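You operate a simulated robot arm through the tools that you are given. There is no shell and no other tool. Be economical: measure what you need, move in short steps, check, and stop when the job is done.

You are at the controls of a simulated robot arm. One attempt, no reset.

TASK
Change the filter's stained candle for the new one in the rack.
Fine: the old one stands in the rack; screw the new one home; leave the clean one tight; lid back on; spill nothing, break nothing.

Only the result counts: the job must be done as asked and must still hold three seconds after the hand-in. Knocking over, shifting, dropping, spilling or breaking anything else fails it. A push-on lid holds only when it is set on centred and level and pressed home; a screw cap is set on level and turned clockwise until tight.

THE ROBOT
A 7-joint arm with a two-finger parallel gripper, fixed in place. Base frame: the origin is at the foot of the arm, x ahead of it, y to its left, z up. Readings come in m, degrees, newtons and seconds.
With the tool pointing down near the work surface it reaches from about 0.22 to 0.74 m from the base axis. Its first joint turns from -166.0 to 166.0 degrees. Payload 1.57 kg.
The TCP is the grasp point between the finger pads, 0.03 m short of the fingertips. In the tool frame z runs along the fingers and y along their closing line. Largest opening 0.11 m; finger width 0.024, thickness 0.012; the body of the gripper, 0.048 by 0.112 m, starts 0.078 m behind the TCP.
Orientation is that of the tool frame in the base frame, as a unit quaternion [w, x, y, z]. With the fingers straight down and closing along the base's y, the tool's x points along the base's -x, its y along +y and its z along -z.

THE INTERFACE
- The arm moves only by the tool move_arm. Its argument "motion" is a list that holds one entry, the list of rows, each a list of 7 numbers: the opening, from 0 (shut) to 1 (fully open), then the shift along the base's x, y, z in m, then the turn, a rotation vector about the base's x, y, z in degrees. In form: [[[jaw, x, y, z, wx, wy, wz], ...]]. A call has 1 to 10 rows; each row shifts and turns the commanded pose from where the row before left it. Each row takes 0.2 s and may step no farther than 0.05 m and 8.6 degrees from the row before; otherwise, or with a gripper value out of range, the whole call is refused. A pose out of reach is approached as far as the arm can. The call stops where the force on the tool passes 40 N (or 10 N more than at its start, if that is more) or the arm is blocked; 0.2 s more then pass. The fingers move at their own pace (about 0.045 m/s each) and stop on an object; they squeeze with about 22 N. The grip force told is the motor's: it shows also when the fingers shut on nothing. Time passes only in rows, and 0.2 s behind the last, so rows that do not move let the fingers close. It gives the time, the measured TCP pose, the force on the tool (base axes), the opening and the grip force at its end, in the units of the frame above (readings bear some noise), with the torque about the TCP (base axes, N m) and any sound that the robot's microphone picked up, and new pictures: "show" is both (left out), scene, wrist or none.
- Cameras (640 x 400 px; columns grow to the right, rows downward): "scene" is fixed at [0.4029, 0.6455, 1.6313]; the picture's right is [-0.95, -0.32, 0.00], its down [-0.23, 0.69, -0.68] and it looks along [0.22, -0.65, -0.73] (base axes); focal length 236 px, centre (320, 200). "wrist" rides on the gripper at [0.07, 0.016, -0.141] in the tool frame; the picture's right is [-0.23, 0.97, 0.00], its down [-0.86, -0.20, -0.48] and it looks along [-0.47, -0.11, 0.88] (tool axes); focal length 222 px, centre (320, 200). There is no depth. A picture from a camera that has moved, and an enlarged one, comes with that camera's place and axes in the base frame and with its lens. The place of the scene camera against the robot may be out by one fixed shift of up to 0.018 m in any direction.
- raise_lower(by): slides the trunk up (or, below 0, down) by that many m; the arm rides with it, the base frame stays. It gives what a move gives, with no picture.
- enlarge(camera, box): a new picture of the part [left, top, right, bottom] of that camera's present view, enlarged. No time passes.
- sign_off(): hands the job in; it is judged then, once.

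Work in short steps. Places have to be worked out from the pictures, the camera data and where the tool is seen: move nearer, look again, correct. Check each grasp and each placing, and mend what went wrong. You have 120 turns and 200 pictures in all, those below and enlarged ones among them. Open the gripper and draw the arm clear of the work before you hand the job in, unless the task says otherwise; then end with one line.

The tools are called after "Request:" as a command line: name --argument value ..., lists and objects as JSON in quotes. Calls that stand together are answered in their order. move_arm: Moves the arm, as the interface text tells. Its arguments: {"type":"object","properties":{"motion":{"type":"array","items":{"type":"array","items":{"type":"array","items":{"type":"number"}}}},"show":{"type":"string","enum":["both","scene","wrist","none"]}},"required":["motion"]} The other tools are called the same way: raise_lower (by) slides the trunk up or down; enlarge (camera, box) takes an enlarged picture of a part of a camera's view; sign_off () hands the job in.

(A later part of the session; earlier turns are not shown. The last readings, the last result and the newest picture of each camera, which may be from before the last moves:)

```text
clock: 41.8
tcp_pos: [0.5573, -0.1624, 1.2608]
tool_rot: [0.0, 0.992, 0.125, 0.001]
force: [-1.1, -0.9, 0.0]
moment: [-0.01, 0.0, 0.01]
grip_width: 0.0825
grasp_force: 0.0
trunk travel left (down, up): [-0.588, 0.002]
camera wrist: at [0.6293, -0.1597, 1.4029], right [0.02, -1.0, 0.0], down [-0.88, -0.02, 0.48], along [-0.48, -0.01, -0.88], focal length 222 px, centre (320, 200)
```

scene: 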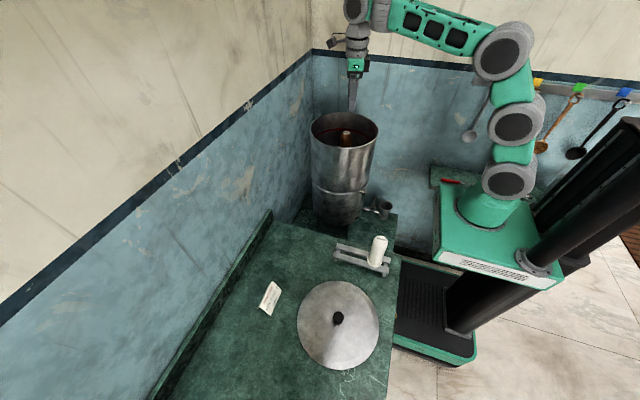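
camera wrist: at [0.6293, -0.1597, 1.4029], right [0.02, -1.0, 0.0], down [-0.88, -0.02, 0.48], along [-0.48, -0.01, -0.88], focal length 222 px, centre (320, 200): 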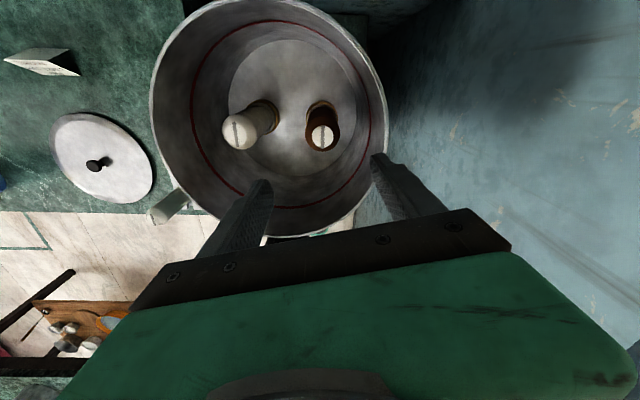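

Both side views give axis (0.562,-0.164), top z≈1.12. Finish the turn, centre, narrow the jaw to 0.066 and descend in steps.

Request:
move_arm --motion '[[[0.6, 0.002, -0.001, 0, 0, 0, -7], [0.6, 0.0025, -0.0005, 0, 0, 0, -7], [0.6, 0, 0, -0.02, 0, 0, 0], [0.6, 0, 0, -0.03, 0, 0, 0], [0.6, 0, 0, -0.03, 0, 0, 0], [0.6, 0, 0, -0.02, 0, 0, 0], [0.6, 0, 0, 0, 0, 0, 0]]]'

Request:
enlarge --camera "wrist" --box '[180, 30, 460, 230]'

```text
clock: 43.4
tcp_pos: [0.5625, -0.1626, 1.1616]
tool_rot: [0.0, 1.0, 0.005, 0.002]
force: [-0.2, -0.4, -0.7]
moment: [-0.01, 0.03, 0.01]
grip_width: 0.066
grasp_force: 0.1
trunk travel left (down, up): [-0.588, 0.002]
camera wrist: at [0.6325, -0.177, 1.3033], right [-0.22, -0.98, 0.0], down [-0.86, 0.19, 0.48], along [-0.47, 0.1, -0.88], focal length 222 px, centre (320, 200)
```

scene: 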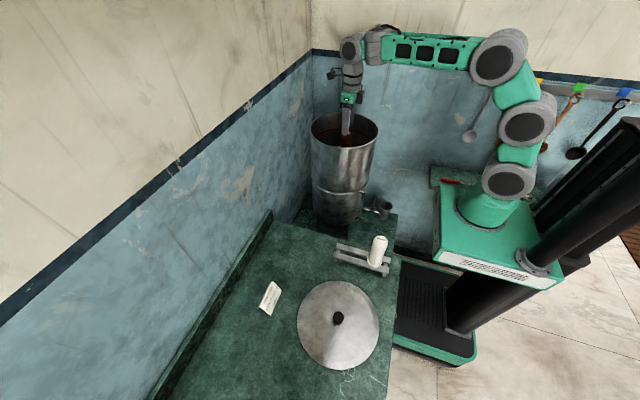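
wrist: 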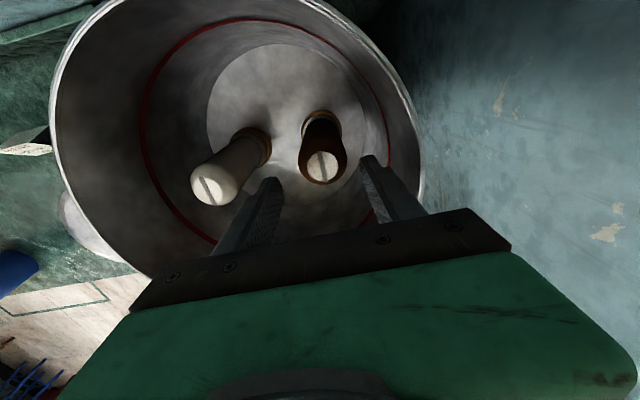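

```text
2.00 times, centred on (320, 130) of wrist
camera zoom: at [0.6325, -0.177, 1.3033], right [-0.22, -0.98, 0.0], down [-0.86, 0.19, 0.48], along [-0.47, 0.1, -0.88], focal length 444 px, centre (320, 340)
```

zoom: 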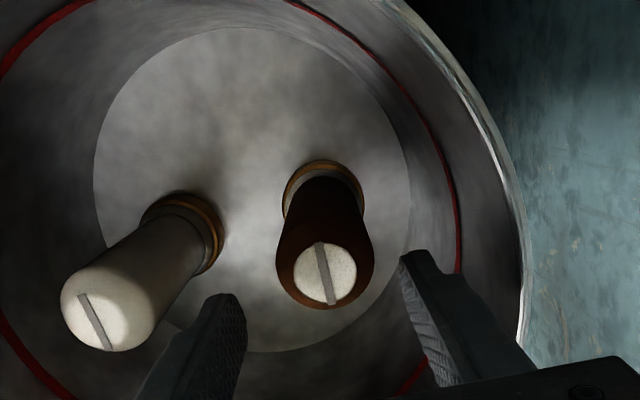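

Centred within a couple of mm. Descend to TCP 1.10 (tips about 45 mm below the candle top), then close.

Request:
move_arm --motion '[[[0.6, 0.001, -0.0015, -0.015, 0, 0, 0], [0.6, 0, 0, -0.02, 0, 0, 0], [0.6, 0, 0, -0.02, 0, 0, 0], [0.6, 0, 0, -0.007, 0, 0, 0], [0.6, 0, 0, 0, 0, 0, 0]]]'

Request:
enlarge --camera "wrist" --box '[180, 80, 460, 280]'

```text
clock: 44.5
tcp_pos: [0.5641, -0.1666, 1.0996]
tool_rot: [0.0, 1.0, 0.003, 0.0]
force: [-0.4, 0.8, 1.0]
moment: [0.03, 0.04, 0.01]
grip_width: 0.0661
grasp_force: 0.0
trunk travel left (down, up): [-0.588, 0.002]
camera wrist: at [0.6342, -0.1807, 1.2418], right [-0.22, -0.98, 0.0], down [-0.86, 0.19, 0.48], along [-0.47, 0.1, -0.88], focal length 222 px, centre (320, 200)
```

scene: 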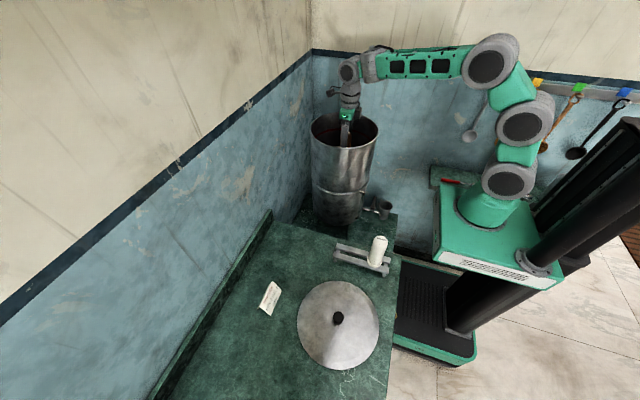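
wrist: 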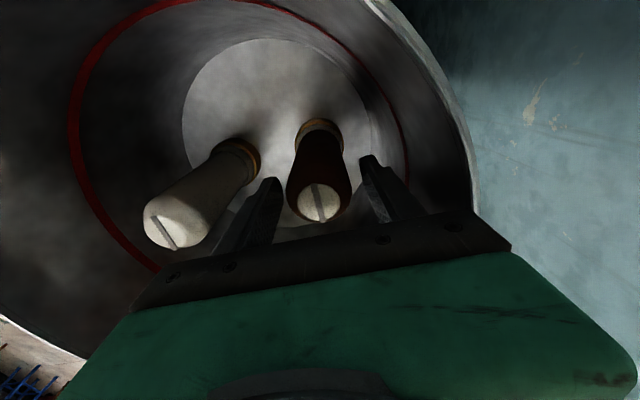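

```text
2.00 times, centred on (320, 180) of wrist
camera zoom: at [0.6342, -0.1807, 1.2418], right [-0.22, -0.98, 0.0], down [-0.86, 0.19, 0.48], along [-0.47, 0.1, -0.88], focal length 444 px, centre (320, 240)
```

zoom: 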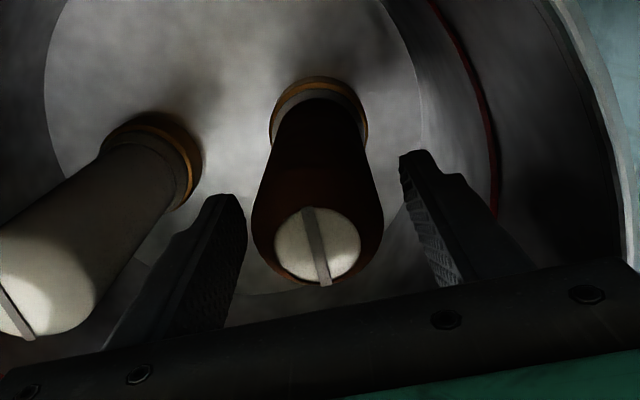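

Candle is centred between fingers. Close and read forces.

Request:
move_arm --motion '[[[0.3, 0, 0.001, 0, 0, 0, 0], [0, 0, 0, 0, 0, 0, 0], [0, 0, 0, 0, 0, 0, 0], [0, 0, 0, 0, 0, 0, 0]]]' --show "wrist"

```text
clock: 45.5
tcp_pos: [0.5644, -0.1656, 1.0996]
tool_rot: [-0.001, 1.0, 0.005, 0.001]
force: [1.4, -2.1, 0.9]
moment: [-0.09, -0.11, 0.0]
grip_width: 0.0476
grasp_force: 22.5
trunk travel left (down, up): [-0.588, 0.002]
camera wrist: at [0.634, -0.1799, 1.2414], right [-0.22, -0.98, 0.0], down [-0.86, 0.19, 0.48], along [-0.46, 0.1, -0.88], focal length 222 px, centre (320, 200)
```

wrist: 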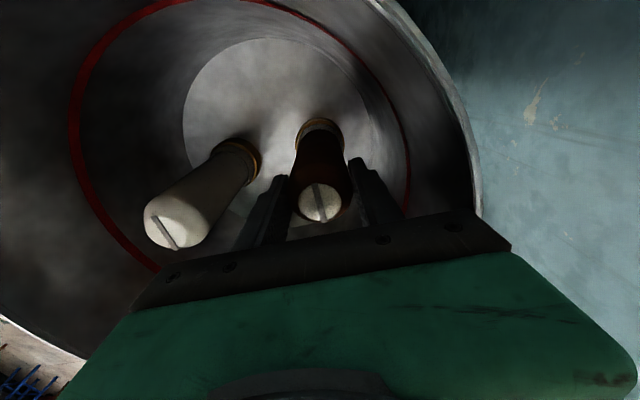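

Gripped at 0.0476 m. Now turn counter-clockwise (+z) a bit and watch torque and sound.

Request:
move_arm --motion '[[[0, 0, 0, 0, 0, 0, 3], [0, 0, 0, 0, 0, 0, 6], [0, 0, 0, 0, 0, 0, 8], [0, 0, 0, 0, 0, 0, 8], [0, 0, 0, 0, 0, 0, 8], [0, 0, 0, 0, 0, 0, 8]]]' --show "wrist"

```text
clock: 47.0
tcp_pos: [0.5638, -0.1668, 1.0995]
tool_rot: [0.0, 0.935, 0.355, 0.001]
force: [10.3, -10.6, 5.3]
moment: [-0.51, -0.25, -0.05]
grip_width: 0.0474
grasp_force: 21.9
trunk travel left (down, up): [-0.588, 0.002]
camera wrist: at [0.6268, -0.1309, 1.2415], right [0.48, -0.88, 0.0], down [-0.77, -0.42, 0.47], along [-0.42, -0.23, -0.88], focal length 222 px, centre (320, 200)
```

wrist: 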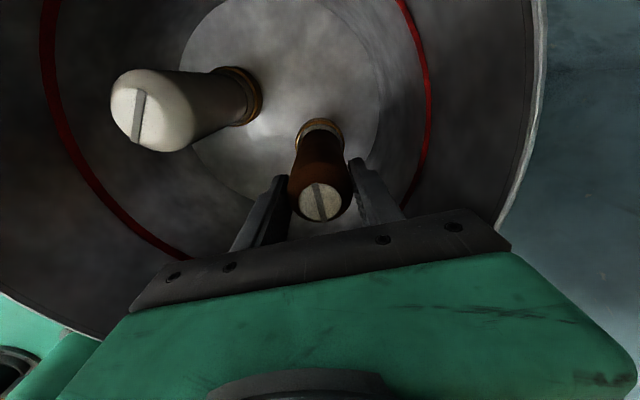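

The candle turns with the gripper (slot steady in view). Side force says the true axis is a little to +x, -y; I'll correct 2.5 mm, follow up slightly, and turn on.

Request:
move_arm --motion '[[[0, 0.002, -0.001, 0.0005, 0, 0, 4], [0, 0.001, 0, 0.0005, 0, 0, 8.5], [0, 0, 0, 0, 0, 0, 8.5], [0, 0, 0, 0, 0, 0, 8.5], [0, 0, 0, 0, 0, 0, 8.5], [0, 0, 0, 0, 0, 0, 8]]]' --show "none"

```text
clock: 48.4
tcp_pos: [0.5644, -0.1643, 1.0993]
tool_rot: [-0.001, 0.721, 0.693, 0.001]
force: [-7.5, -1.5, 2.7]
moment: [0.24, 0.38, -0.03]
grip_width: 0.0474
grasp_force: 22.3
trunk travel left (down, up): [-0.588, 0.002]
```

Now the load is -x 7.5 N: I overcorrected in x; back off 2.5 mm and continue turning.

Request:
move_arm --motion '[[[0, -0.0015, 0, 0.0005, 0, 0, 4], [0, -0.001, 0, 0, 0, 0, 8.5], [0, 0, 0, 0.0005, 0, 0, 8.5], [0, 0, 0, 0, 0, 0, 8.5], [0, 0, 0, 0, 0, 0, 8.5], [0, 0, 0, 0, 0, 0, 8]]]' --show "none"

```text
clock: 49.8
tcp_pos: [0.5637, -0.1646, 1.0999]
tool_rot: [-0.001, 0.393, 0.92, 0.001]
force: [1.5, 7.3, -8.7]
moment: [0.21, 0.08, 0.0]
grip_width: 0.0474
grasp_force: 22.5
trunk travel left (down, up): [-0.588, 0.002]
```

Request:
move_arm --motion '[[[0, 0, 0.0015, -0.001, 0, 0, 4], [0, 0, 0, 0, 0, 0, 8.5], [0, 0, 0, 0, 0, 0, 8.5], [0, 0, 0, 0, 0, 0, 8.5], [0, 0, 0, 0, 0, 0, 8.5], [0, 0, 0, 0, 0, 0, 8]]]' --show "both"

```text
clock: 51.1
tcp_pos: [0.5642, -0.1654, 1.0986]
tool_rot: [0.0, 0.005, 1.0, 0.0]
force: [1.8, -13.2, 4.0]
moment: [-0.51, 0.01, -0.03]
grip_width: 0.0471
grasp_force: 21.9
trunk travel left (down, up): [-0.588, 0.002]
camera wrist: at [0.4947, -0.1473, 1.2419], right [0.23, 0.97, 0.0], down [0.85, -0.21, 0.48], along [0.47, -0.11, -0.88], focal length 222 px, centre (320, 200)
```

scene: 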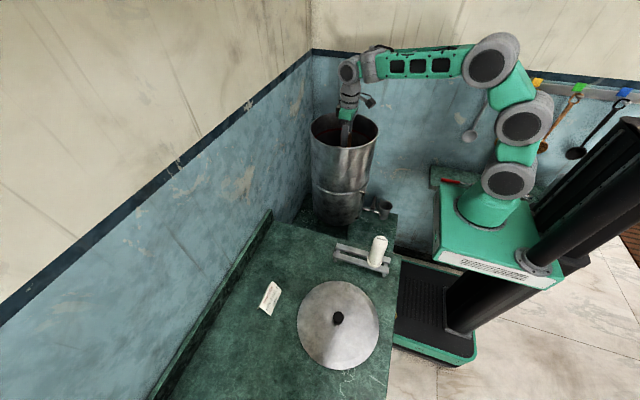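
wrist: 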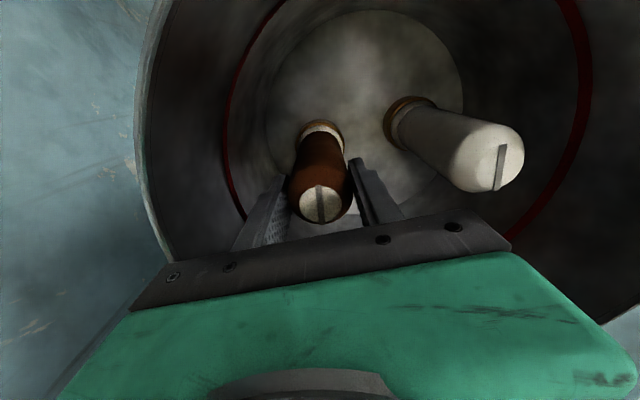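

Half a turn done. Release, return −180° with jaws open (fits freely), and re-centre.

Request:
move_arm --motion '[[[0.3, 0, -0.002, 0, 0, 0, 0], [0.62, 0, -0.0015, 0, 0, 0, 0], [0.62, 0, 0, 0, 0, 0, -6], [0.62, 0, 0, 0, 0, 0, -8.5], [0.62, 0, 0, 0, 0, 0, -8.5], [0.62, 0, 0, 0, 0, 0, -8.5], [0.62, 0, 0, 0, 0, 0, -8.5], [0.62, 0, 0, 0, 0, 0, -8.5], [0.62, 0, 0, 0, 0, 0, -8.5], [0.62, 0, 0, 0, 0, 0, -8.5]]]' --show "none"

Request:
move_arm --motion '[[[0.62, 0, 0, 0, 0, 0, -8.5], [0.62, 0, 0, 0, 0, 0, -8.5], [0.62, 0, 0, 0, 0, 0, -8.5], [0.62, 0, 0, 0, 0, 0, -8.5], [0.62, 0, 0, 0, 0, 0, -8.5], [0.62, 0, 0, 0, 0, 0, -8.5], [0.62, 0, 0, 0, 0, 0, -8.5], [0.62, 0, 0, 0, 0, 0, -8.5], [0.62, 0, 0, 0, 0, 0, -8.5], [0.62, 0, 0, 0, 0, 0, -8.5]]]' --show "none"

Request:
move_arm --motion '[[[0.62, 0, 0, 0, 0, 0, -8.5], [0.62, 0, 0, 0, 0, 0, -8.5], [0.62, 0, 0, 0, 0, 0, -8.5], [0.62, 0, 0, 0, 0, 0, -6], [0.62, 0, 0, 0, 0, 0, 0]]]' --show "wrist"

```text
clock: 53.4
tcp_pos: [0.5642, -0.1669, 1.1]
tool_rot: [-0.001, 0.546, 0.838, 0.001]
force: [0.1, -0.2, 0.4]
moment: [0.01, -0.01, -0.03]
grip_width: 0.068
grasp_force: 0.0
trunk travel left (down, up): [-0.588, 0.002]
```

```text
clock: 55.5
tcp_pos: [0.5625, -0.1669, 1.0989]
tool_rot: [0.0, 0.968, 0.25, 0.001]
force: [-0.4, 0.3, -0.4]
moment: [-0.03, -0.02, 0.02]
grip_width: 0.0682
grasp_force: 0.2
trunk travel left (down, up): [-0.588, 0.002]
```

```text
clock: 56.8
tcp_pos: [0.5619, -0.1683, 1.0986]
tool_rot: [0.001, 1.0, -0.023, 0.002]
force: [-0.2, 0.4, -0.1]
moment: [0.04, 0.0, 0.01]
grip_width: 0.068
grasp_force: 0.1
trunk travel left (down, up): [-0.588, 0.002]
camera wrist: at [0.6317, -0.1858, 1.2408], right [-0.27, -0.96, 0.0], down [-0.85, 0.24, 0.48], along [-0.46, 0.13, -0.88], focal length 222 px, centre (320, 200)
```

wrist: 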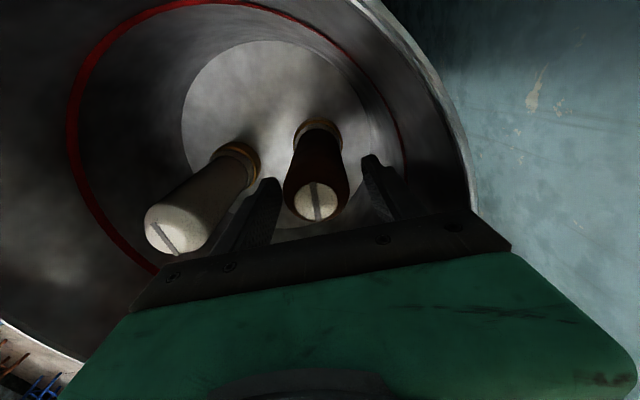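

Re-grip, then continue half a turn with slight lift.

Request:
move_arm --motion '[[[0.3, 0.001, 0.001, 0.0, 0, 0, 0], [0, 0, 0.0005, 0, 0, 0, 0], [0, 0, 0, 0, 0, 0, 0], [0, 0, 0, 0, 0, 0, 4], [0, 0, 0, 0, 0, 0, 8.5], [0, 0, 0, 0, 0, 0, 8.5], [0, 0, 0, 0, 0, 0, 8.5], [0, 0, 0, 0, 0, 0, 8.5], [0, 0, 0, 0, 0, 0, 8.5]]]' --show "none"

Request:
move_arm --motion '[[[0, 0, 0, 0, 0, 0, 8.5], [0, 0, 0, 0, 0, 0, 8.5], [0, 0, 0, 0, 0, 0, 8.5], [0, 0, 0, 0, 0, 0, 8.5], [0, 0, 0, 0, 0, 0, 8.5], [0, 0, 0, 0, 0, 0, 8.5]]]' --show "none"

```text
clock: 58.8
tcp_pos: [0.563, -0.1665, 1.0989]
tool_rot: [-0.001, 0.927, 0.375, 0.001]
force: [-0.5, -2.0, 0.6]
moment: [-0.23, 0.06, -0.02]
grip_width: 0.0477
grasp_force: 21.9
trunk travel left (down, up): [-0.588, 0.002]
```

```text
clock: 60.1
tcp_pos: [0.565, -0.1651, 1.0986]
tool_rot: [-0.001, 0.675, 0.738, 0.0]
force: [2.2, -1.7, 1.5]
moment: [0.2, 0.2, -0.41]
grip_width: 0.0471
grasp_force: 21.6
trunk travel left (down, up): [-0.588, 0.002]
```

Request:
move_arm --motion '[[[0, 0, 0, 0.0005, 0, 0, 8.5], [0, 0, 0, 0, 0, 0, 8.5], [0, 0, 0, 0.0005, 0, 0, 8.5], [0, 0, 0, 0, 0, 0, 8.5], [0, 0, 0, 0, 0, 0, 8.5]]]' --show "wrist"

```text
clock: 61.4
tcp_pos: [0.5649, -0.1653, 1.1]
tool_rot: [-0.001, 0.36, 0.933, 0.0]
force: [1.7, 1.2, 0.7]
moment: [-0.11, -0.04, -0.25]
grip_width: 0.0474
grasp_force: 21.8
trunk travel left (down, up): [-0.588, 0.002]
camera wrist: at [0.5248, -0.1055, 1.2426], right [0.82, 0.57, 0.0], down [0.5, -0.72, 0.48], along [0.27, -0.39, -0.88], focal length 222 px, centre (320, 200)
```

wrist: 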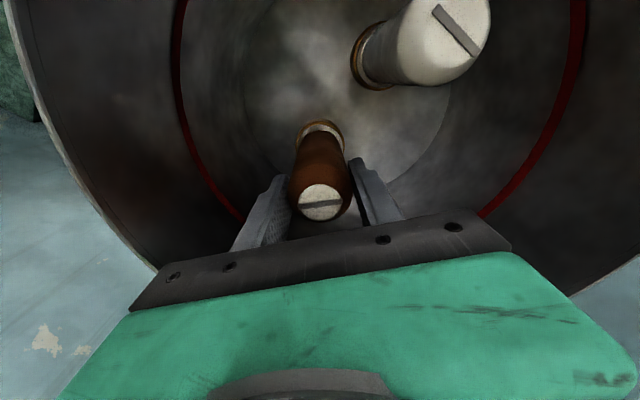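

The slot shows the candle has stopped turning with the gripper (slipping, torque −0.4). It may be already free of the thread; I'll try a small lift and read the force.

Request:
move_arm --motion '[[[0, 0, 0, 0.001, 0, 0, 0], [0, 0, 0, 0.001, 0, 0, 0], [0, 0, 0, 0.001, 0, 0, 0], [0, 0, 0, 0.001, 0, 0, 0]]]' --show "wrist"

```text
clock: 62.4
tcp_pos: [0.5639, -0.1652, 1.103]
tool_rot: [-0.001, 0.362, 0.932, 0.0]
force: [2.3, 0.2, -7.4]
moment: [0.01, 0.03, -0.07]
grip_width: 0.0471
grasp_force: 21.8
trunk travel left (down, up): [-0.588, 0.002]
camera wrist: at [0.5248, -0.1052, 1.246], right [0.83, 0.56, 0.0], down [0.5, -0.73, 0.48], along [0.27, -0.39, -0.88], focal length 222 px, centre (320, 200)
```

wrist: 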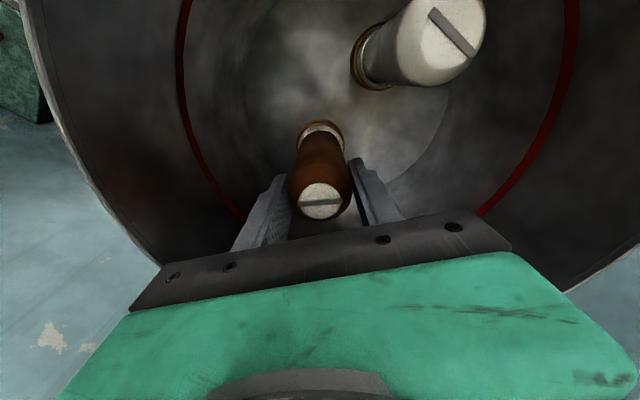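

Request:
move_arm --motion '[[[0, 0, 0, 0.001, 0, 0, 0], [0, 0, 0, 0.001, 0, 0, 0], [0, 0, 0, 0.001, 0, 0, 0], [0, 0, 0, 0.001, 0, 0, 0]]]' --show "none"

Request:
enlarge --camera "wrist" --box '[250, 100, 390, 240]'

```text
clock: 63.4
tcp_pos: [0.5636, -0.1665, 1.1087]
tool_rot: [-0.001, 0.362, 0.932, 0.0]
force: [-1.1, 2.8, -3.6]
moment: [0.39, 0.16, -0.04]
grip_width: 0.0469
grasp_force: 21.9
trunk travel left (down, up): [-0.588, 0.002]
```

```text
2.86 times, centred on (320, 170) of wrist
camera zoom: at [0.5247, -0.106, 1.2509], right [0.82, 0.57, 0.0], down [0.5, -0.72, 0.48], along [0.27, -0.39, -0.88], focal length 635 px, centre (320, 286)
```

zoom: 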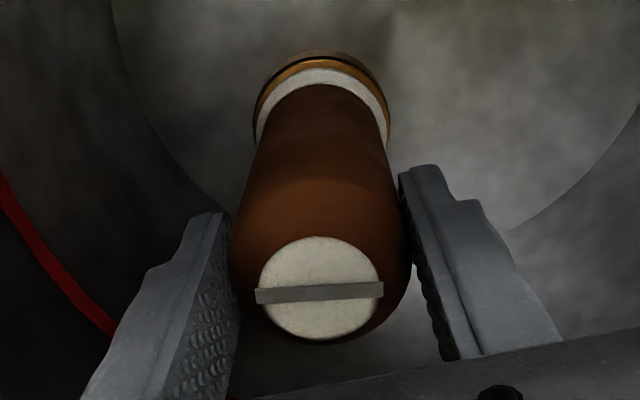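

A dark gap shows under the candle's washer: it's rising, with only its weight on the tool. Lifting further, carefully.

Request:
move_arm --motion '[[[0, 0, 0, 0.003, 0, 0, 0], [0, 0, 0, 0.004, 0, 0, 0], [0, 0, 0, 0.004, 0, 0, 0], [0, 0, 0, 0.004, 0, 0, 0]]]' --show "none"

Request:
enlarge --camera "wrist" --box '[250, 100, 390, 240]'

```text
clock: 64.3
tcp_pos: [0.5631, -0.168, 1.1232]
tool_rot: [-0.001, 0.362, 0.932, 0.0]
force: [1.8, -0.2, -2.6]
moment: [-0.04, -0.41, 0.01]
grip_width: 0.0465
grasp_force: 21.7
trunk travel left (down, up): [-0.588, 0.002]
```

```text
2.86 times, centred on (320, 170) of wrist
camera zoom: at [0.5241, -0.1065, 1.2652], right [0.83, 0.56, 0.0], down [0.5, -0.73, 0.48], along [0.27, -0.39, -0.88], focal length 635 px, centre (320, 286)
```

zoom: 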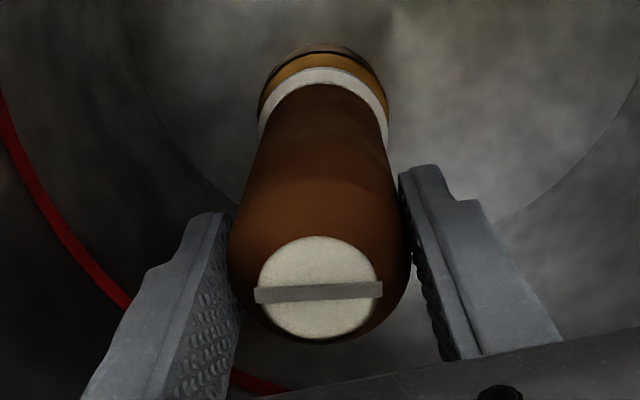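

Candle moves with the gripper: free. Lift straight out of the vessel.

Request:
move_arm --motion '[[[0, 0, 0, 0.01, 0, 0, 0], [0, 0, 0, 0.02, 0, 0, 0], [0, 0, 0, 0.03, 0, 0, 0], [0, 0, 0, 0.03, 0, 0, 0], [0, 0, 0, 0.03, 0, 0, 0], [0, 0, 0, 0.03, 0, 0, 0], [0, 0, 0, 0.03, 0, 0, 0], [0, 0, 0, 0.025, 0, 0, 0], [0, 0, 0, 0.015, 0, 0, 0], [0, 0, 0, 0.01, 0, 0, 0]]]'

Request:
enlarge --camera "scene" --box '[300, 40, 420, 160]'

```text
clock: 66.5
tcp_pos: [0.5643, -0.1664, 1.3521]
tool_rot: [-0.002, 0.362, 0.932, 0.0]
force: [0.4, -0.8, -1.8]
moment: [0.03, -0.03, -0.01]
grip_width: 0.0464
grasp_force: 21.6
trunk travel left (down, up): [-0.588, 0.002]
camera wrist: at [0.5246, -0.1062, 1.4947], right [0.83, 0.56, 0.0], down [0.5, -0.73, 0.48], along [0.27, -0.39, -0.88], focal length 222 px, centre (320, 200)
```

scene: 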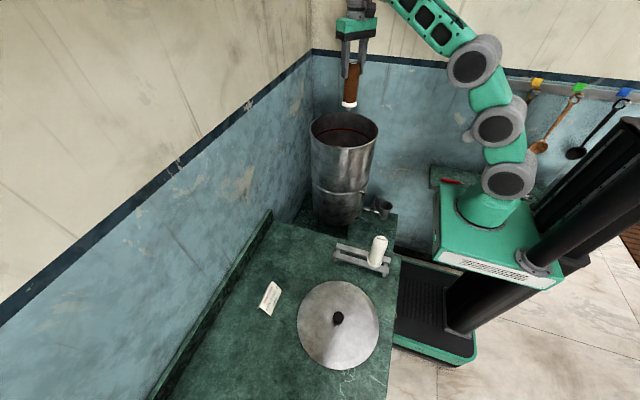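
wrist: 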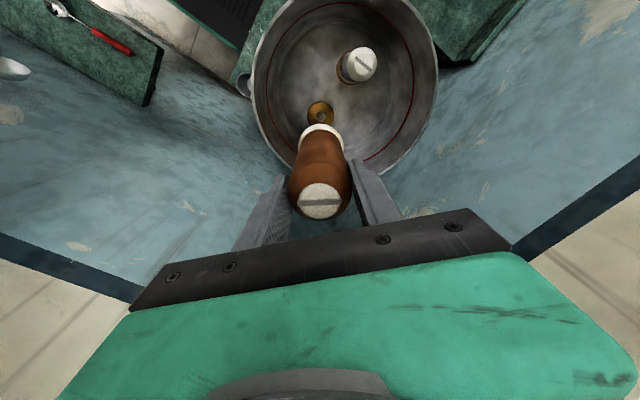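

```text
3.33 times, centred on (360, 100) of scene
camera zoom: at [0.4029, 0.6455, 1.6313], right [-0.95, -0.32, 0.0], down [-0.23, 0.69, -0.68], along [0.22, -0.65, -0.73], focal length 788 px, centre (187, 533)
```

zoom: 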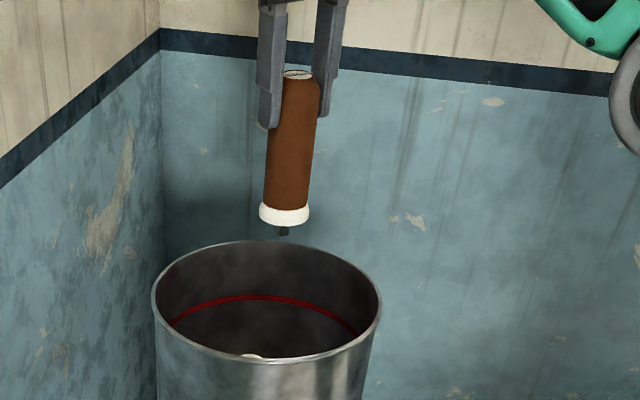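

Old candle is out: flange bottom ≈0.116 below TCP, stem ≈0.13. I'll carry it toward the rack at this height, turning +42° so the jaws close along y, then view the rack.

Request:
move_arm --motion '[[[0, -0.004, 0.015, 0, 0, 0, 4], [0, -0.008, 0.03, 0, 0, 0, 8], [0, -0.012, 0.04, 0, 0, 0, 8], [0, -0.014, 0.045, 0, 0, 0, 8], [0, -0.014, 0.045, 0, 0, 0, 8], [0, -0.014, 0.045, 0, 0, 0, 6.4], [0, -0.014, 0.045, 0, 0, 0, 0], [0, -0.014, 0.045, 0, 0, 0, 0], [0, -0.01, 0.03, 0, 0, 0, 0], [0, -0.005, 0.012, 0, 0, 0, 0]]]'

Request:
enlarge --camera "wrist" --box '[220, 0, 420, 140]'

Request:
enlarge --camera "scene" --box '[320, 220, 410, 290]'

```text
clock: 68.8
tcp_pos: [0.4539, 0.1862, 1.3534]
tool_rot: [-0.001, 0.002, 1.0, 0.0]
force: [-0.1, -0.8, -3.0]
moment: [0.01, 0.02, 0.0]
grip_width: 0.0469
grasp_force: 21.7
trunk travel left (down, up): [-0.588, 0.002]
camera wrist: at [0.385, 0.2045, 1.4952], right [0.23, 0.97, 0.0], down [0.86, -0.2, 0.48], along [0.46, -0.11, -0.88], focal length 222 px, centre (320, 200)
```

scene: 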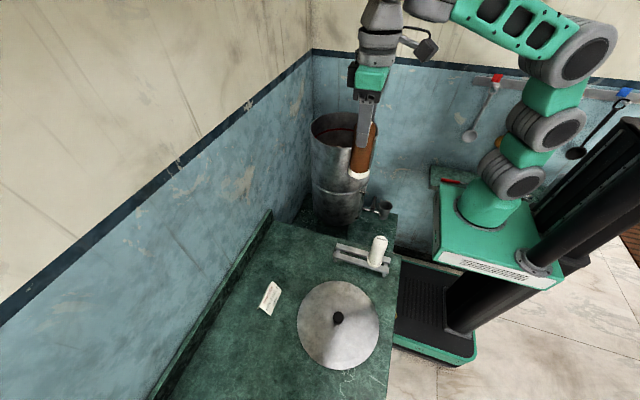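
wrist: 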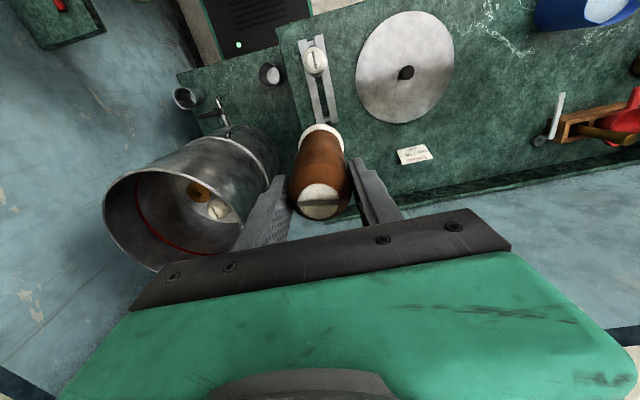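

```text
2.86 times, centred on (320, 70) of wrist
camera zoom: at [0.385, 0.2045, 1.4952], right [0.23, 0.97, 0.0], down [0.86, -0.2, 0.48], along [0.46, -0.11, -0.88], focal length 635 px, centre (320, 571)
```

zoom: 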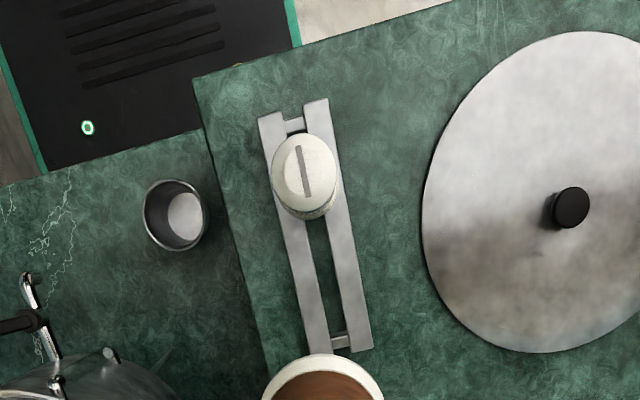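

```text
5.71 times, centred on (365, 255) of scene
camera zoom: at [0.4029, 0.6455, 1.6313], right [-0.95, -0.32, 0.0], down [-0.23, 0.69, -0.68], along [0.22, -0.65, -0.73], focal length 1352 px, centre (63, -114)
```

zoom: 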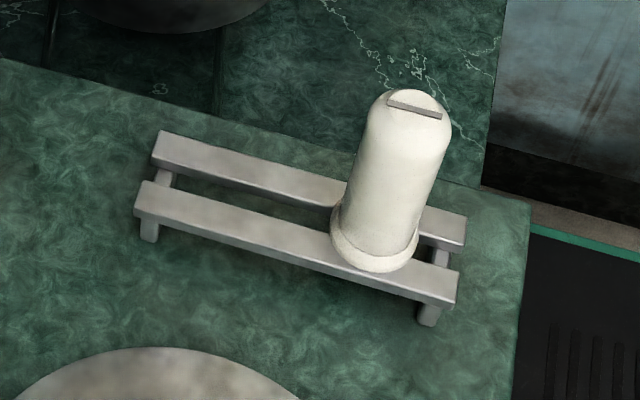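

The rack's slot runs along x at y≈0.199 from x 0.29–0.48, new candle at x≈0.357. I'll align at (0.452,0.199) and lower the trunk to look closely.

Request:
move_arm --motion '[[[0, -0.001, 0.006, 0, 0, 0, 0], [0, 0, 0.006, 0, 0, 0, 0]]]' --show "none"

Request:
raise_lower --by -0.29

Request:
move_arm --motion '[[[0, 0, 0, 0, 0, 0, 0]]]'

Request:
enlarge --camera "wrist" --box '[240, 0, 400, 220]'

Request:
enlarge --camera "scene" --box '[310, 190, 410, 290]'

```text
clock: 69.3
tcp_pos: [0.455, 0.1986, 1.3523]
tool_rot: [-0.001, 0.001, 1.0, 0.0]
force: [0.4, 0.1, -3.0]
moment: [-0.01, -0.01, -0.03]
grip_width: 0.0471
grasp_force: 22.0
trunk travel left (down, up): [-0.588, 0.002]
```

```text
clock: 72.3
tcp_pos: [0.4545, 0.1988, 1.063]
tool_rot: [-0.001, 0.001, 1.0, 0.0]
force: [0.7, 0.1, -2.1]
moment: [0.0, 0.03, 0.01]
grip_width: 0.0467
grasp_force: 22.0
trunk travel left (down, up): [-0.298, 0.292]
```

```text
clock: 72.7
tcp_pos: [0.4542, 0.1984, 1.0636]
tool_rot: [0.0, 0.001, 1.0, 0.0]
force: [0.4, 0.2, -3.1]
moment: [0.01, 0.01, 0.03]
grip_width: 0.0466
grasp_force: 22.1
trunk travel left (down, up): [-0.298, 0.292]
camera wrist: at [0.3855, 0.2152, 1.2057], right [0.23, 0.97, 0.0], down [0.86, -0.2, 0.48], along [0.46, -0.11, -0.88], focal length 222 px, centre (320, 200)
```

scene: 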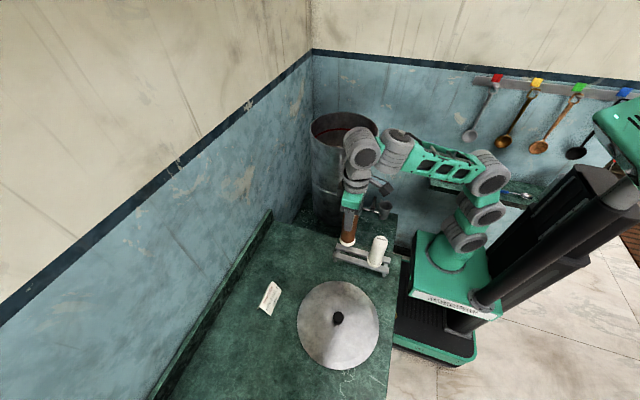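
wrist: 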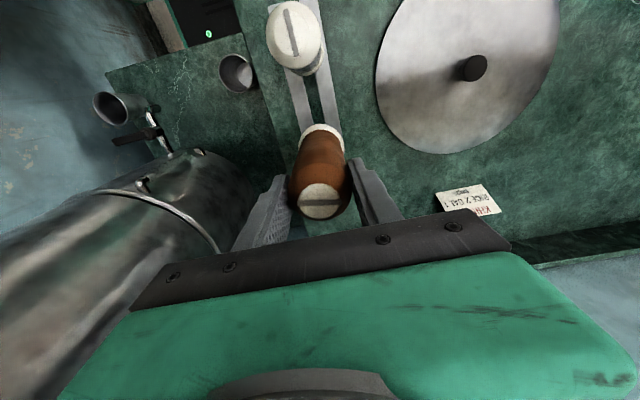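

```text
1.82 times, centred on (320, 110) of wrist
camera zoom: at [0.3855, 0.2152, 1.2057], right [0.23, 0.97, 0.0], down [0.86, -0.2, 0.48], along [0.46, -0.11, -0.88], focal length 404 px, centre (320, 364)
```

zoom: 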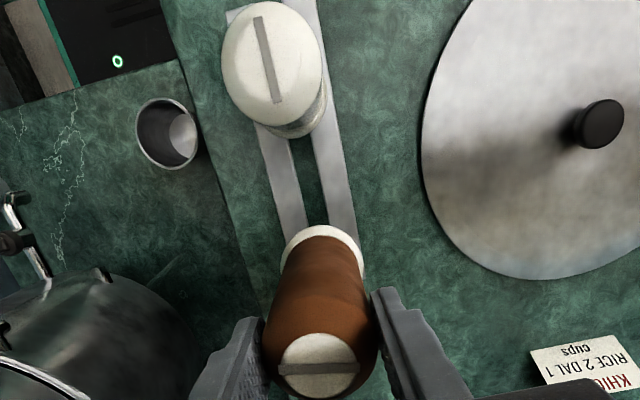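

```text
4.00 times, centred on (360, 240) of scene
camera zoom: at [0.4029, 0.6455, 1.6313], right [-0.95, -0.32, 0.0], down [-0.23, 0.69, -0.68], along [0.22, -0.65, -0.73], focal length 946 px, centre (160, 40)
```

zoom: 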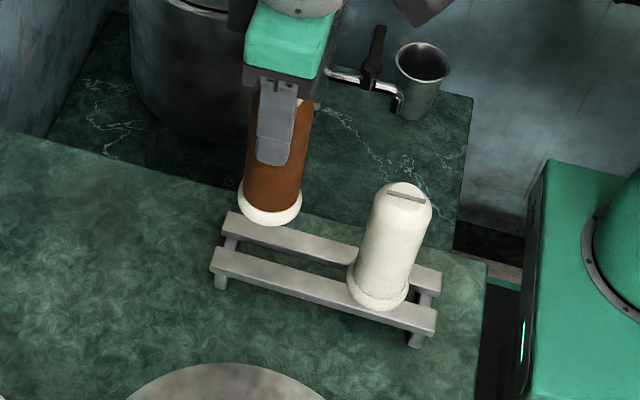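

Flange at (0.448,0.2005); slot there at y≈0.2015. Lower 6 cm and re-check.

Request:
move_arm --motion '[[[0, 0, 0.001, -0.01, 0, 0, 0], [0, 0, 0, -0.015, 0, 0, 0], [0, 0, 0, -0.015, 0, 0, 0], [0, 0, 0, -0.01, 0, 0, 0], [0, 0, 0, 0, 0, 0, 0]]]' --show "none"

Request:
enlarge --camera "wrist" --box '[240, 0, 400, 220]'

Request:
enlarge --camera "scene" --box '[330, 210, 400, 280]'

```text
clock: 73.9
tcp_pos: [0.4553, 0.1997, 1.0141]
tool_rot: [-0.001, 0.001, 1.0, 0.0]
force: [-0.6, 0.5, -1.6]
moment: [-0.01, 0.04, 0.01]
grip_width: 0.0465
grasp_force: 22.8
trunk travel left (down, up): [-0.298, 0.292]
```

```text
1.82 times, centred on (320, 110) of wrist
camera zoom: at [0.3864, 0.2163, 1.1563], right [0.23, 0.97, 0.0], down [0.86, -0.2, 0.48], along [0.46, -0.11, -0.88], focal length 404 px, centre (320, 364)
```

zoom: 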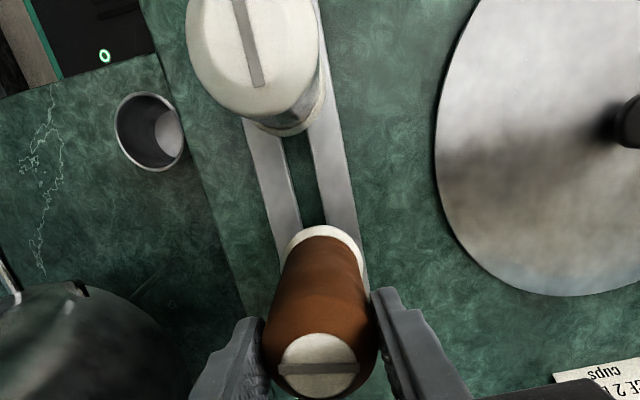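

```text
5.71 times, centred on (365, 245) of scene
camera zoom: at [0.4029, 0.6455, 1.6313], right [-0.95, -0.32, 0.0], down [-0.23, 0.69, -0.68], along [0.22, -0.65, -0.73], focal length 1352 px, centre (63, -57)
```

zoom: 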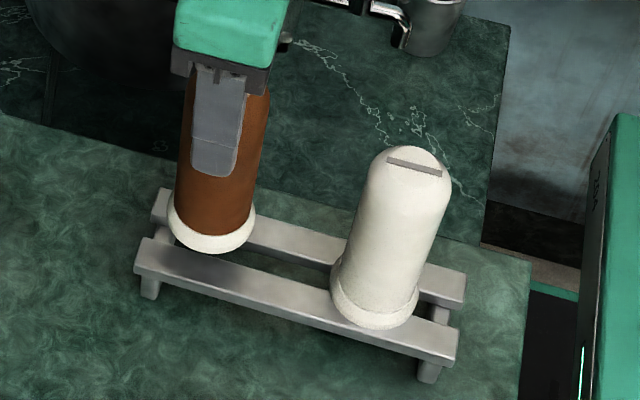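

Aligned within ~1 mm. Descend in small steps until contact.

Request:
move_arm --motion '[[[0, 0, 0, -0.004, 0, 0, 0], [0, 0, 0, -0.005, 0, 0, 0], [0, 0, 0, -0.005, 0, 0, 0], [0, 0, 0, -0.005, 0, 0, 0], [0, 0, 0, -0.003, 0, 0, 0], [0, 0, 0, 0, 0, 0, 0]]]' --show "none"

Request:
enlarge --camera "scene" --box '[330, 210, 400, 280]'

```text
clock: 75.3
tcp_pos: [0.4556, 0.1979, 0.9906]
tool_rot: [-0.001, 0.001, 1.0, 0.0]
force: [1.3, -0.3, -2.4]
moment: [0.01, -0.02, -0.03]
grip_width: 0.0463
grasp_force: 22.7
trunk travel left (down, up): [-0.298, 0.292]
```

```text
5.71 times, centred on (365, 245) of scene
camera zoom: at [0.4029, 0.6455, 1.6313], right [-0.95, -0.32, 0.0], down [-0.23, 0.69, -0.68], along [0.22, -0.65, -0.73], focal length 1352 px, centre (63, -57)
```

zoom: 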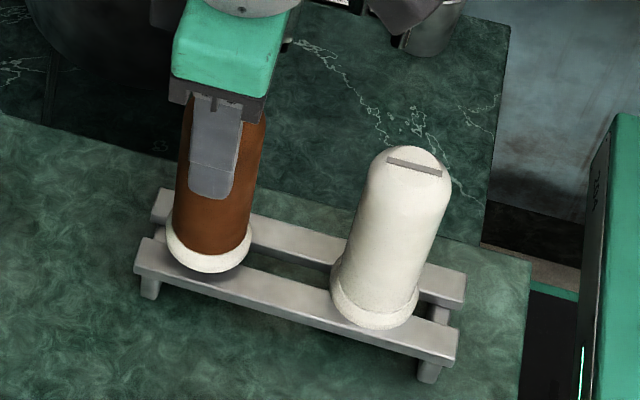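

Request:
move_arm --motion '[[[0, 0, 0, -0.003, 0, 0, 0], [0, 0, 0, -0.003, 0, 0, 0], [0, 0, 0, -0.003, 0, 0, 0], [0, 0, 0, 0, 0, 0, 0]]]' --show "none"

Request:
move_arm --motion '[[[0, 0, 0, -0.002, 0, 0, 0], [0, 0, 0, -0.002, 0, 0, 0], [0, 0, 0, -0.002, 0, 0, 0], [0, 0, 0, 0, 0, 0, 0]]]' --show "none"

Request:
enlarge --camera "scene" --box '[330, 210, 400, 280]'

```text
clock: 76.3
tcp_pos: [0.4547, 0.1983, 0.9828]
tool_rot: [0.001, 0.001, 1.0, 0.0]
force: [1.2, -0.7, 2.7]
moment: [-0.08, -0.19, 0.02]
grip_width: 0.0462
grasp_force: 21.6
trunk travel left (down, up): [-0.298, 0.292]
```

```text
clock: 77.3
tcp_pos: [0.454, 0.1993, 0.9787]
tool_rot: [0.0, 0.001, 1.0, 0.0]
force: [0.9, 3.0, 17.7]
moment: [0.1, -0.02, -0.03]
grip_width: 0.0463
grasp_force: 21.7
trunk travel left (down, up): [-0.298, 0.292]
```

```text
5.71 times, centred on (365, 245) of scene
camera zoom: at [0.4029, 0.6455, 1.6313], right [-0.95, -0.32, 0.0], down [-0.23, 0.69, -0.68], along [0.22, -0.65, -0.73], focal length 1352 px, centre (63, -57)
```

zoom: 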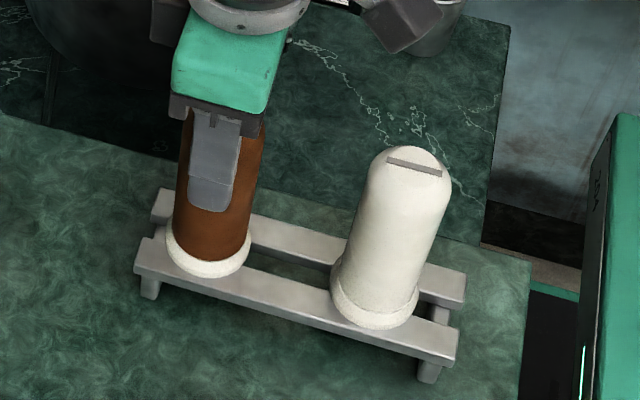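

Contact at TCP≈0.98 matches the flange resting on the rails. Relieve the load and open, watching.

Request:
move_arm --motion '[[[0, 0, 0, 0.002, 0, 0, 0], [0, 0, 0, 0.002, 0, 0, 0], [0.46, 0, 0, 0, 0, 0, 0], [0.52, 0, 0, 0, 0, 0, 0], [0.62, 0, 0, 0, 0, 0, 0], [0.7, 0, 0, 0, 0, 0, 0]]]'

Request:
enlarge --camera "scene" --box '[330, 210, 400, 280]'

```text
clock: 78.7
tcp_pos: [0.4532, 0.1986, 0.9817]
tool_rot: [-0.001, 0.001, 1.0, 0.0]
force: [0.3, 0.1, 0.2]
moment: [0.01, -0.02, -0.02]
grip_width: 0.0768
grasp_force: 0.0
trunk travel left (down, up): [-0.298, 0.292]
camera wrist: at [0.3846, 0.2162, 1.1227], right [0.23, 0.97, 0.0], down [0.86, -0.2, 0.48], along [0.46, -0.11, -0.88], focal length 222 px, centre (320, 200)
```

scene: 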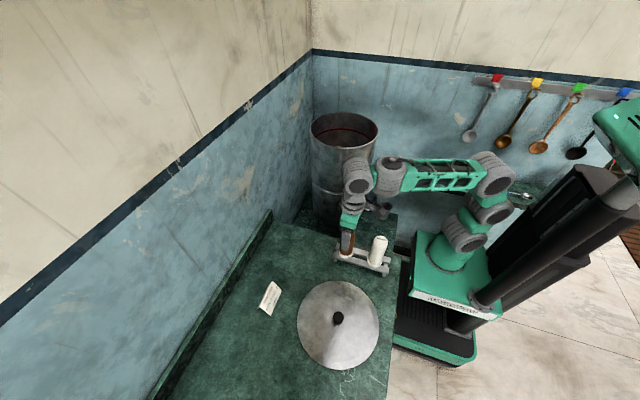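
wrist: 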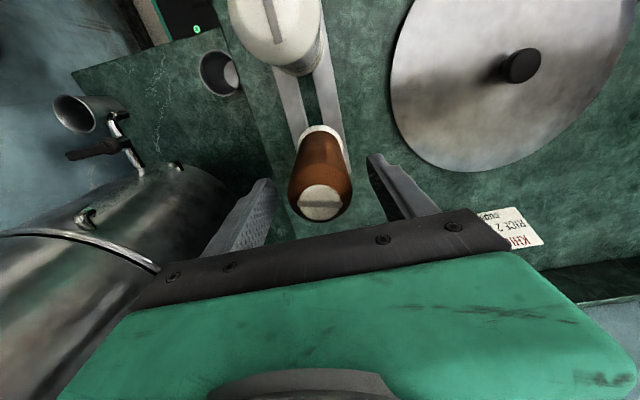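

```text
5.71 times, centred on (365, 245) of scene
camera zoom: at [0.4029, 0.6455, 1.6313], right [-0.95, -0.32, 0.0], down [-0.23, 0.69, -0.68], along [0.22, -0.65, -0.73], focal length 1352 px, centre (63, -57)
```

zoom: 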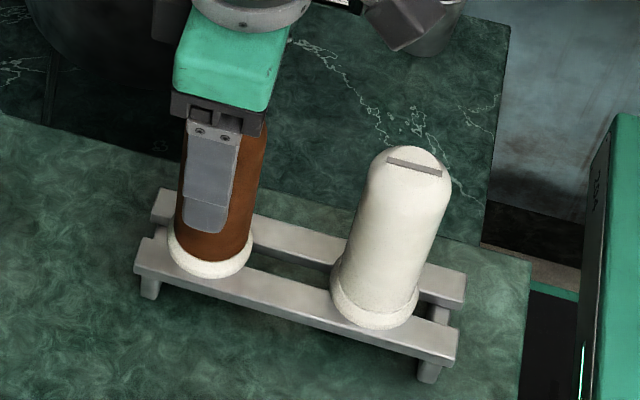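

Candle stands. Rise straight up clear and check it's upright.

Request:
move_arm --motion '[[[0.7, 0, 0, 0.01, 0, 0, 0], [0.7, 0, 0, 0.02, 0, 0, 0], [0.7, 0, 0, 0.03, 0, 0, 0], [0.7, 0, 0, 0.03, 0, 0, 0], [0.7, 0, 0, 0.02, 0, 0, 0], [0.7, 0, 0, 0.01, 0, 0, 0]]]'

Request:
enlarge --camera "scene" --box '[330, 210, 400, 280]'

Request:
enlarge --camera "wrist" --box '[240, 0, 400, 220]'

```text
clock: 80.1
tcp_pos: [0.4531, 0.1984, 1.1011]
tool_rot: [0.0, 0.002, 1.0, 0.0]
force: [-0.8, 0.2, -1.0]
moment: [0.0, 0.01, -0.01]
grip_width: 0.077
grasp_force: 0.0
trunk travel left (down, up): [-0.298, 0.292]
camera wrist: at [0.384, 0.2164, 1.2437], right [0.23, 0.97, 0.0], down [0.86, -0.2, 0.48], along [0.46, -0.11, -0.88], focal length 222 px, centre (320, 200)
```

scene: 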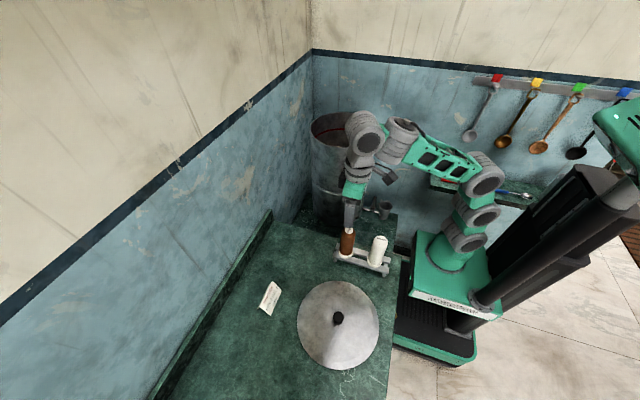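
wrist: 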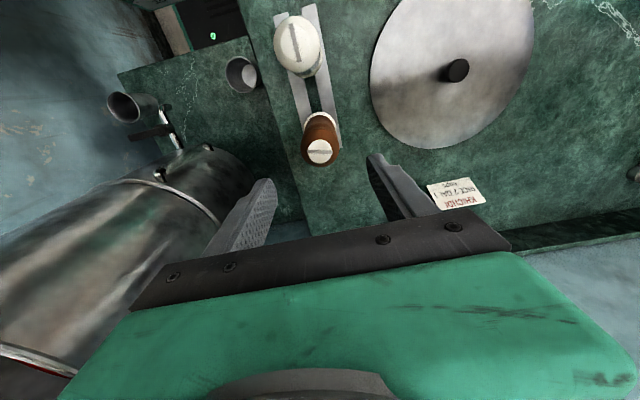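

```text
5.71 times, centred on (365, 245) of scene
camera zoom: at [0.4029, 0.6455, 1.6313], right [-0.95, -0.32, 0.0], down [-0.23, 0.69, -0.68], along [0.22, -0.65, -0.73], focal length 1352 px, centre (63, -57)
```

zoom: 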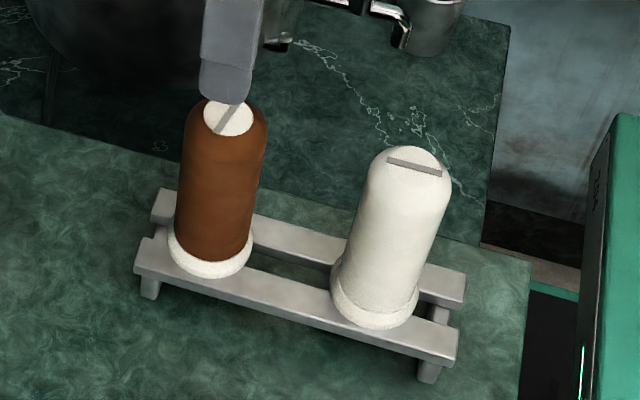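

```text
1.82 times, centred on (320, 110) of wrist
camera zoom: at [0.384, 0.2164, 1.2437], right [0.23, 0.97, 0.0], down [0.86, -0.2, 0.48], along [0.46, -0.11, -0.88], focal length 404 px, centre (320, 364)
```

zoom: 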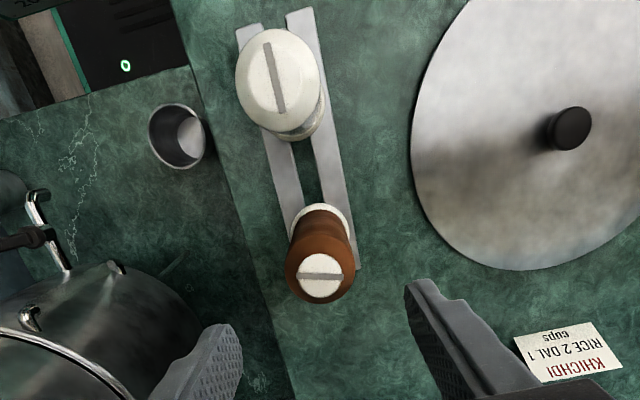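

Old candle is upright on the rack. Move above the new candle (≈0.352,0.1995), top z≈1.005.

Request:
move_arm --motion '[[[0.7, -0.02, 0.0, 0, 0, 0, 0], [0.7, -0.035, 0.001, 0, 0, 0, 0], [0.7, -0.03, 0, 0, 0, 0, 0], [0.7, -0.016, 0, 0, 0, 0, 0], [0.7, 0, 0, 0, 0, 0, 0]]]'

Request:
enlarge --camera "wrist" --box '[240, 60, 400, 220]'

```text
clock: 81.3
tcp_pos: [0.3513, 0.2016, 1.1012]
tool_rot: [-0.001, 0.002, 1.0, 0.001]
force: [-0.3, -0.5, -0.5]
moment: [-0.01, 0.02, 0.01]
grip_width: 0.0769
grasp_force: 0.0
trunk travel left (down, up): [-0.298, 0.292]
camera wrist: at [0.2828, 0.2177, 1.2425], right [0.23, 0.97, 0.0], down [0.86, -0.2, 0.48], along [0.46, -0.11, -0.88], focal length 222 px, centre (320, 200)
```

scene: 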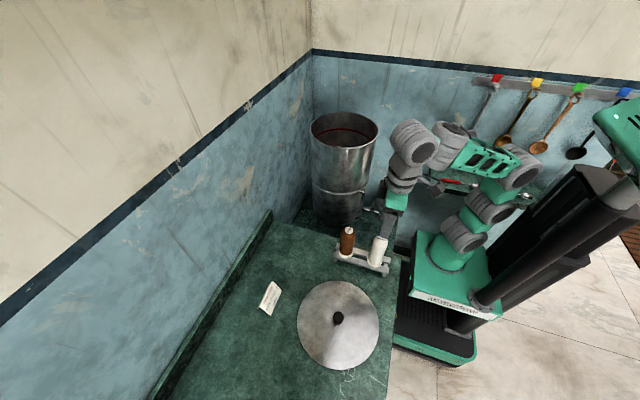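
wrist: 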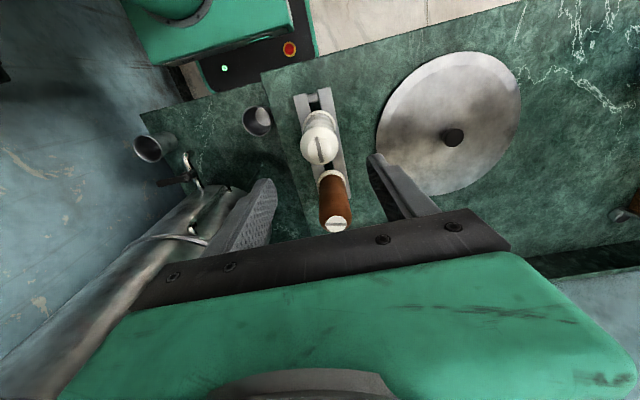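

```text
2.50 times, centred on (320, 140) of wrist
camera zoom: at [0.2828, 0.2177, 1.2425], right [0.23, 0.97, 0.0], down [0.86, -0.2, 0.48], along [0.46, -0.11, -0.88], focal length 555 px, centre (320, 350)
```

zoom: 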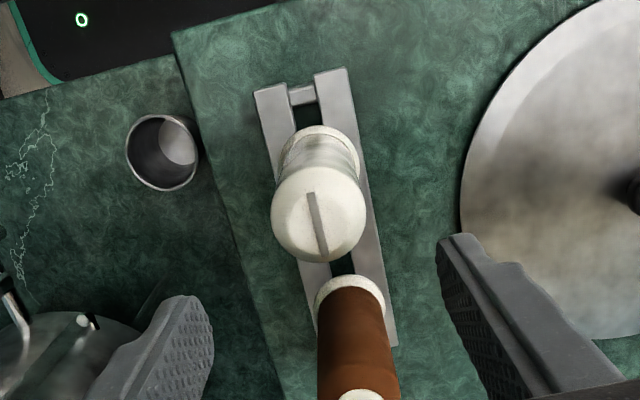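

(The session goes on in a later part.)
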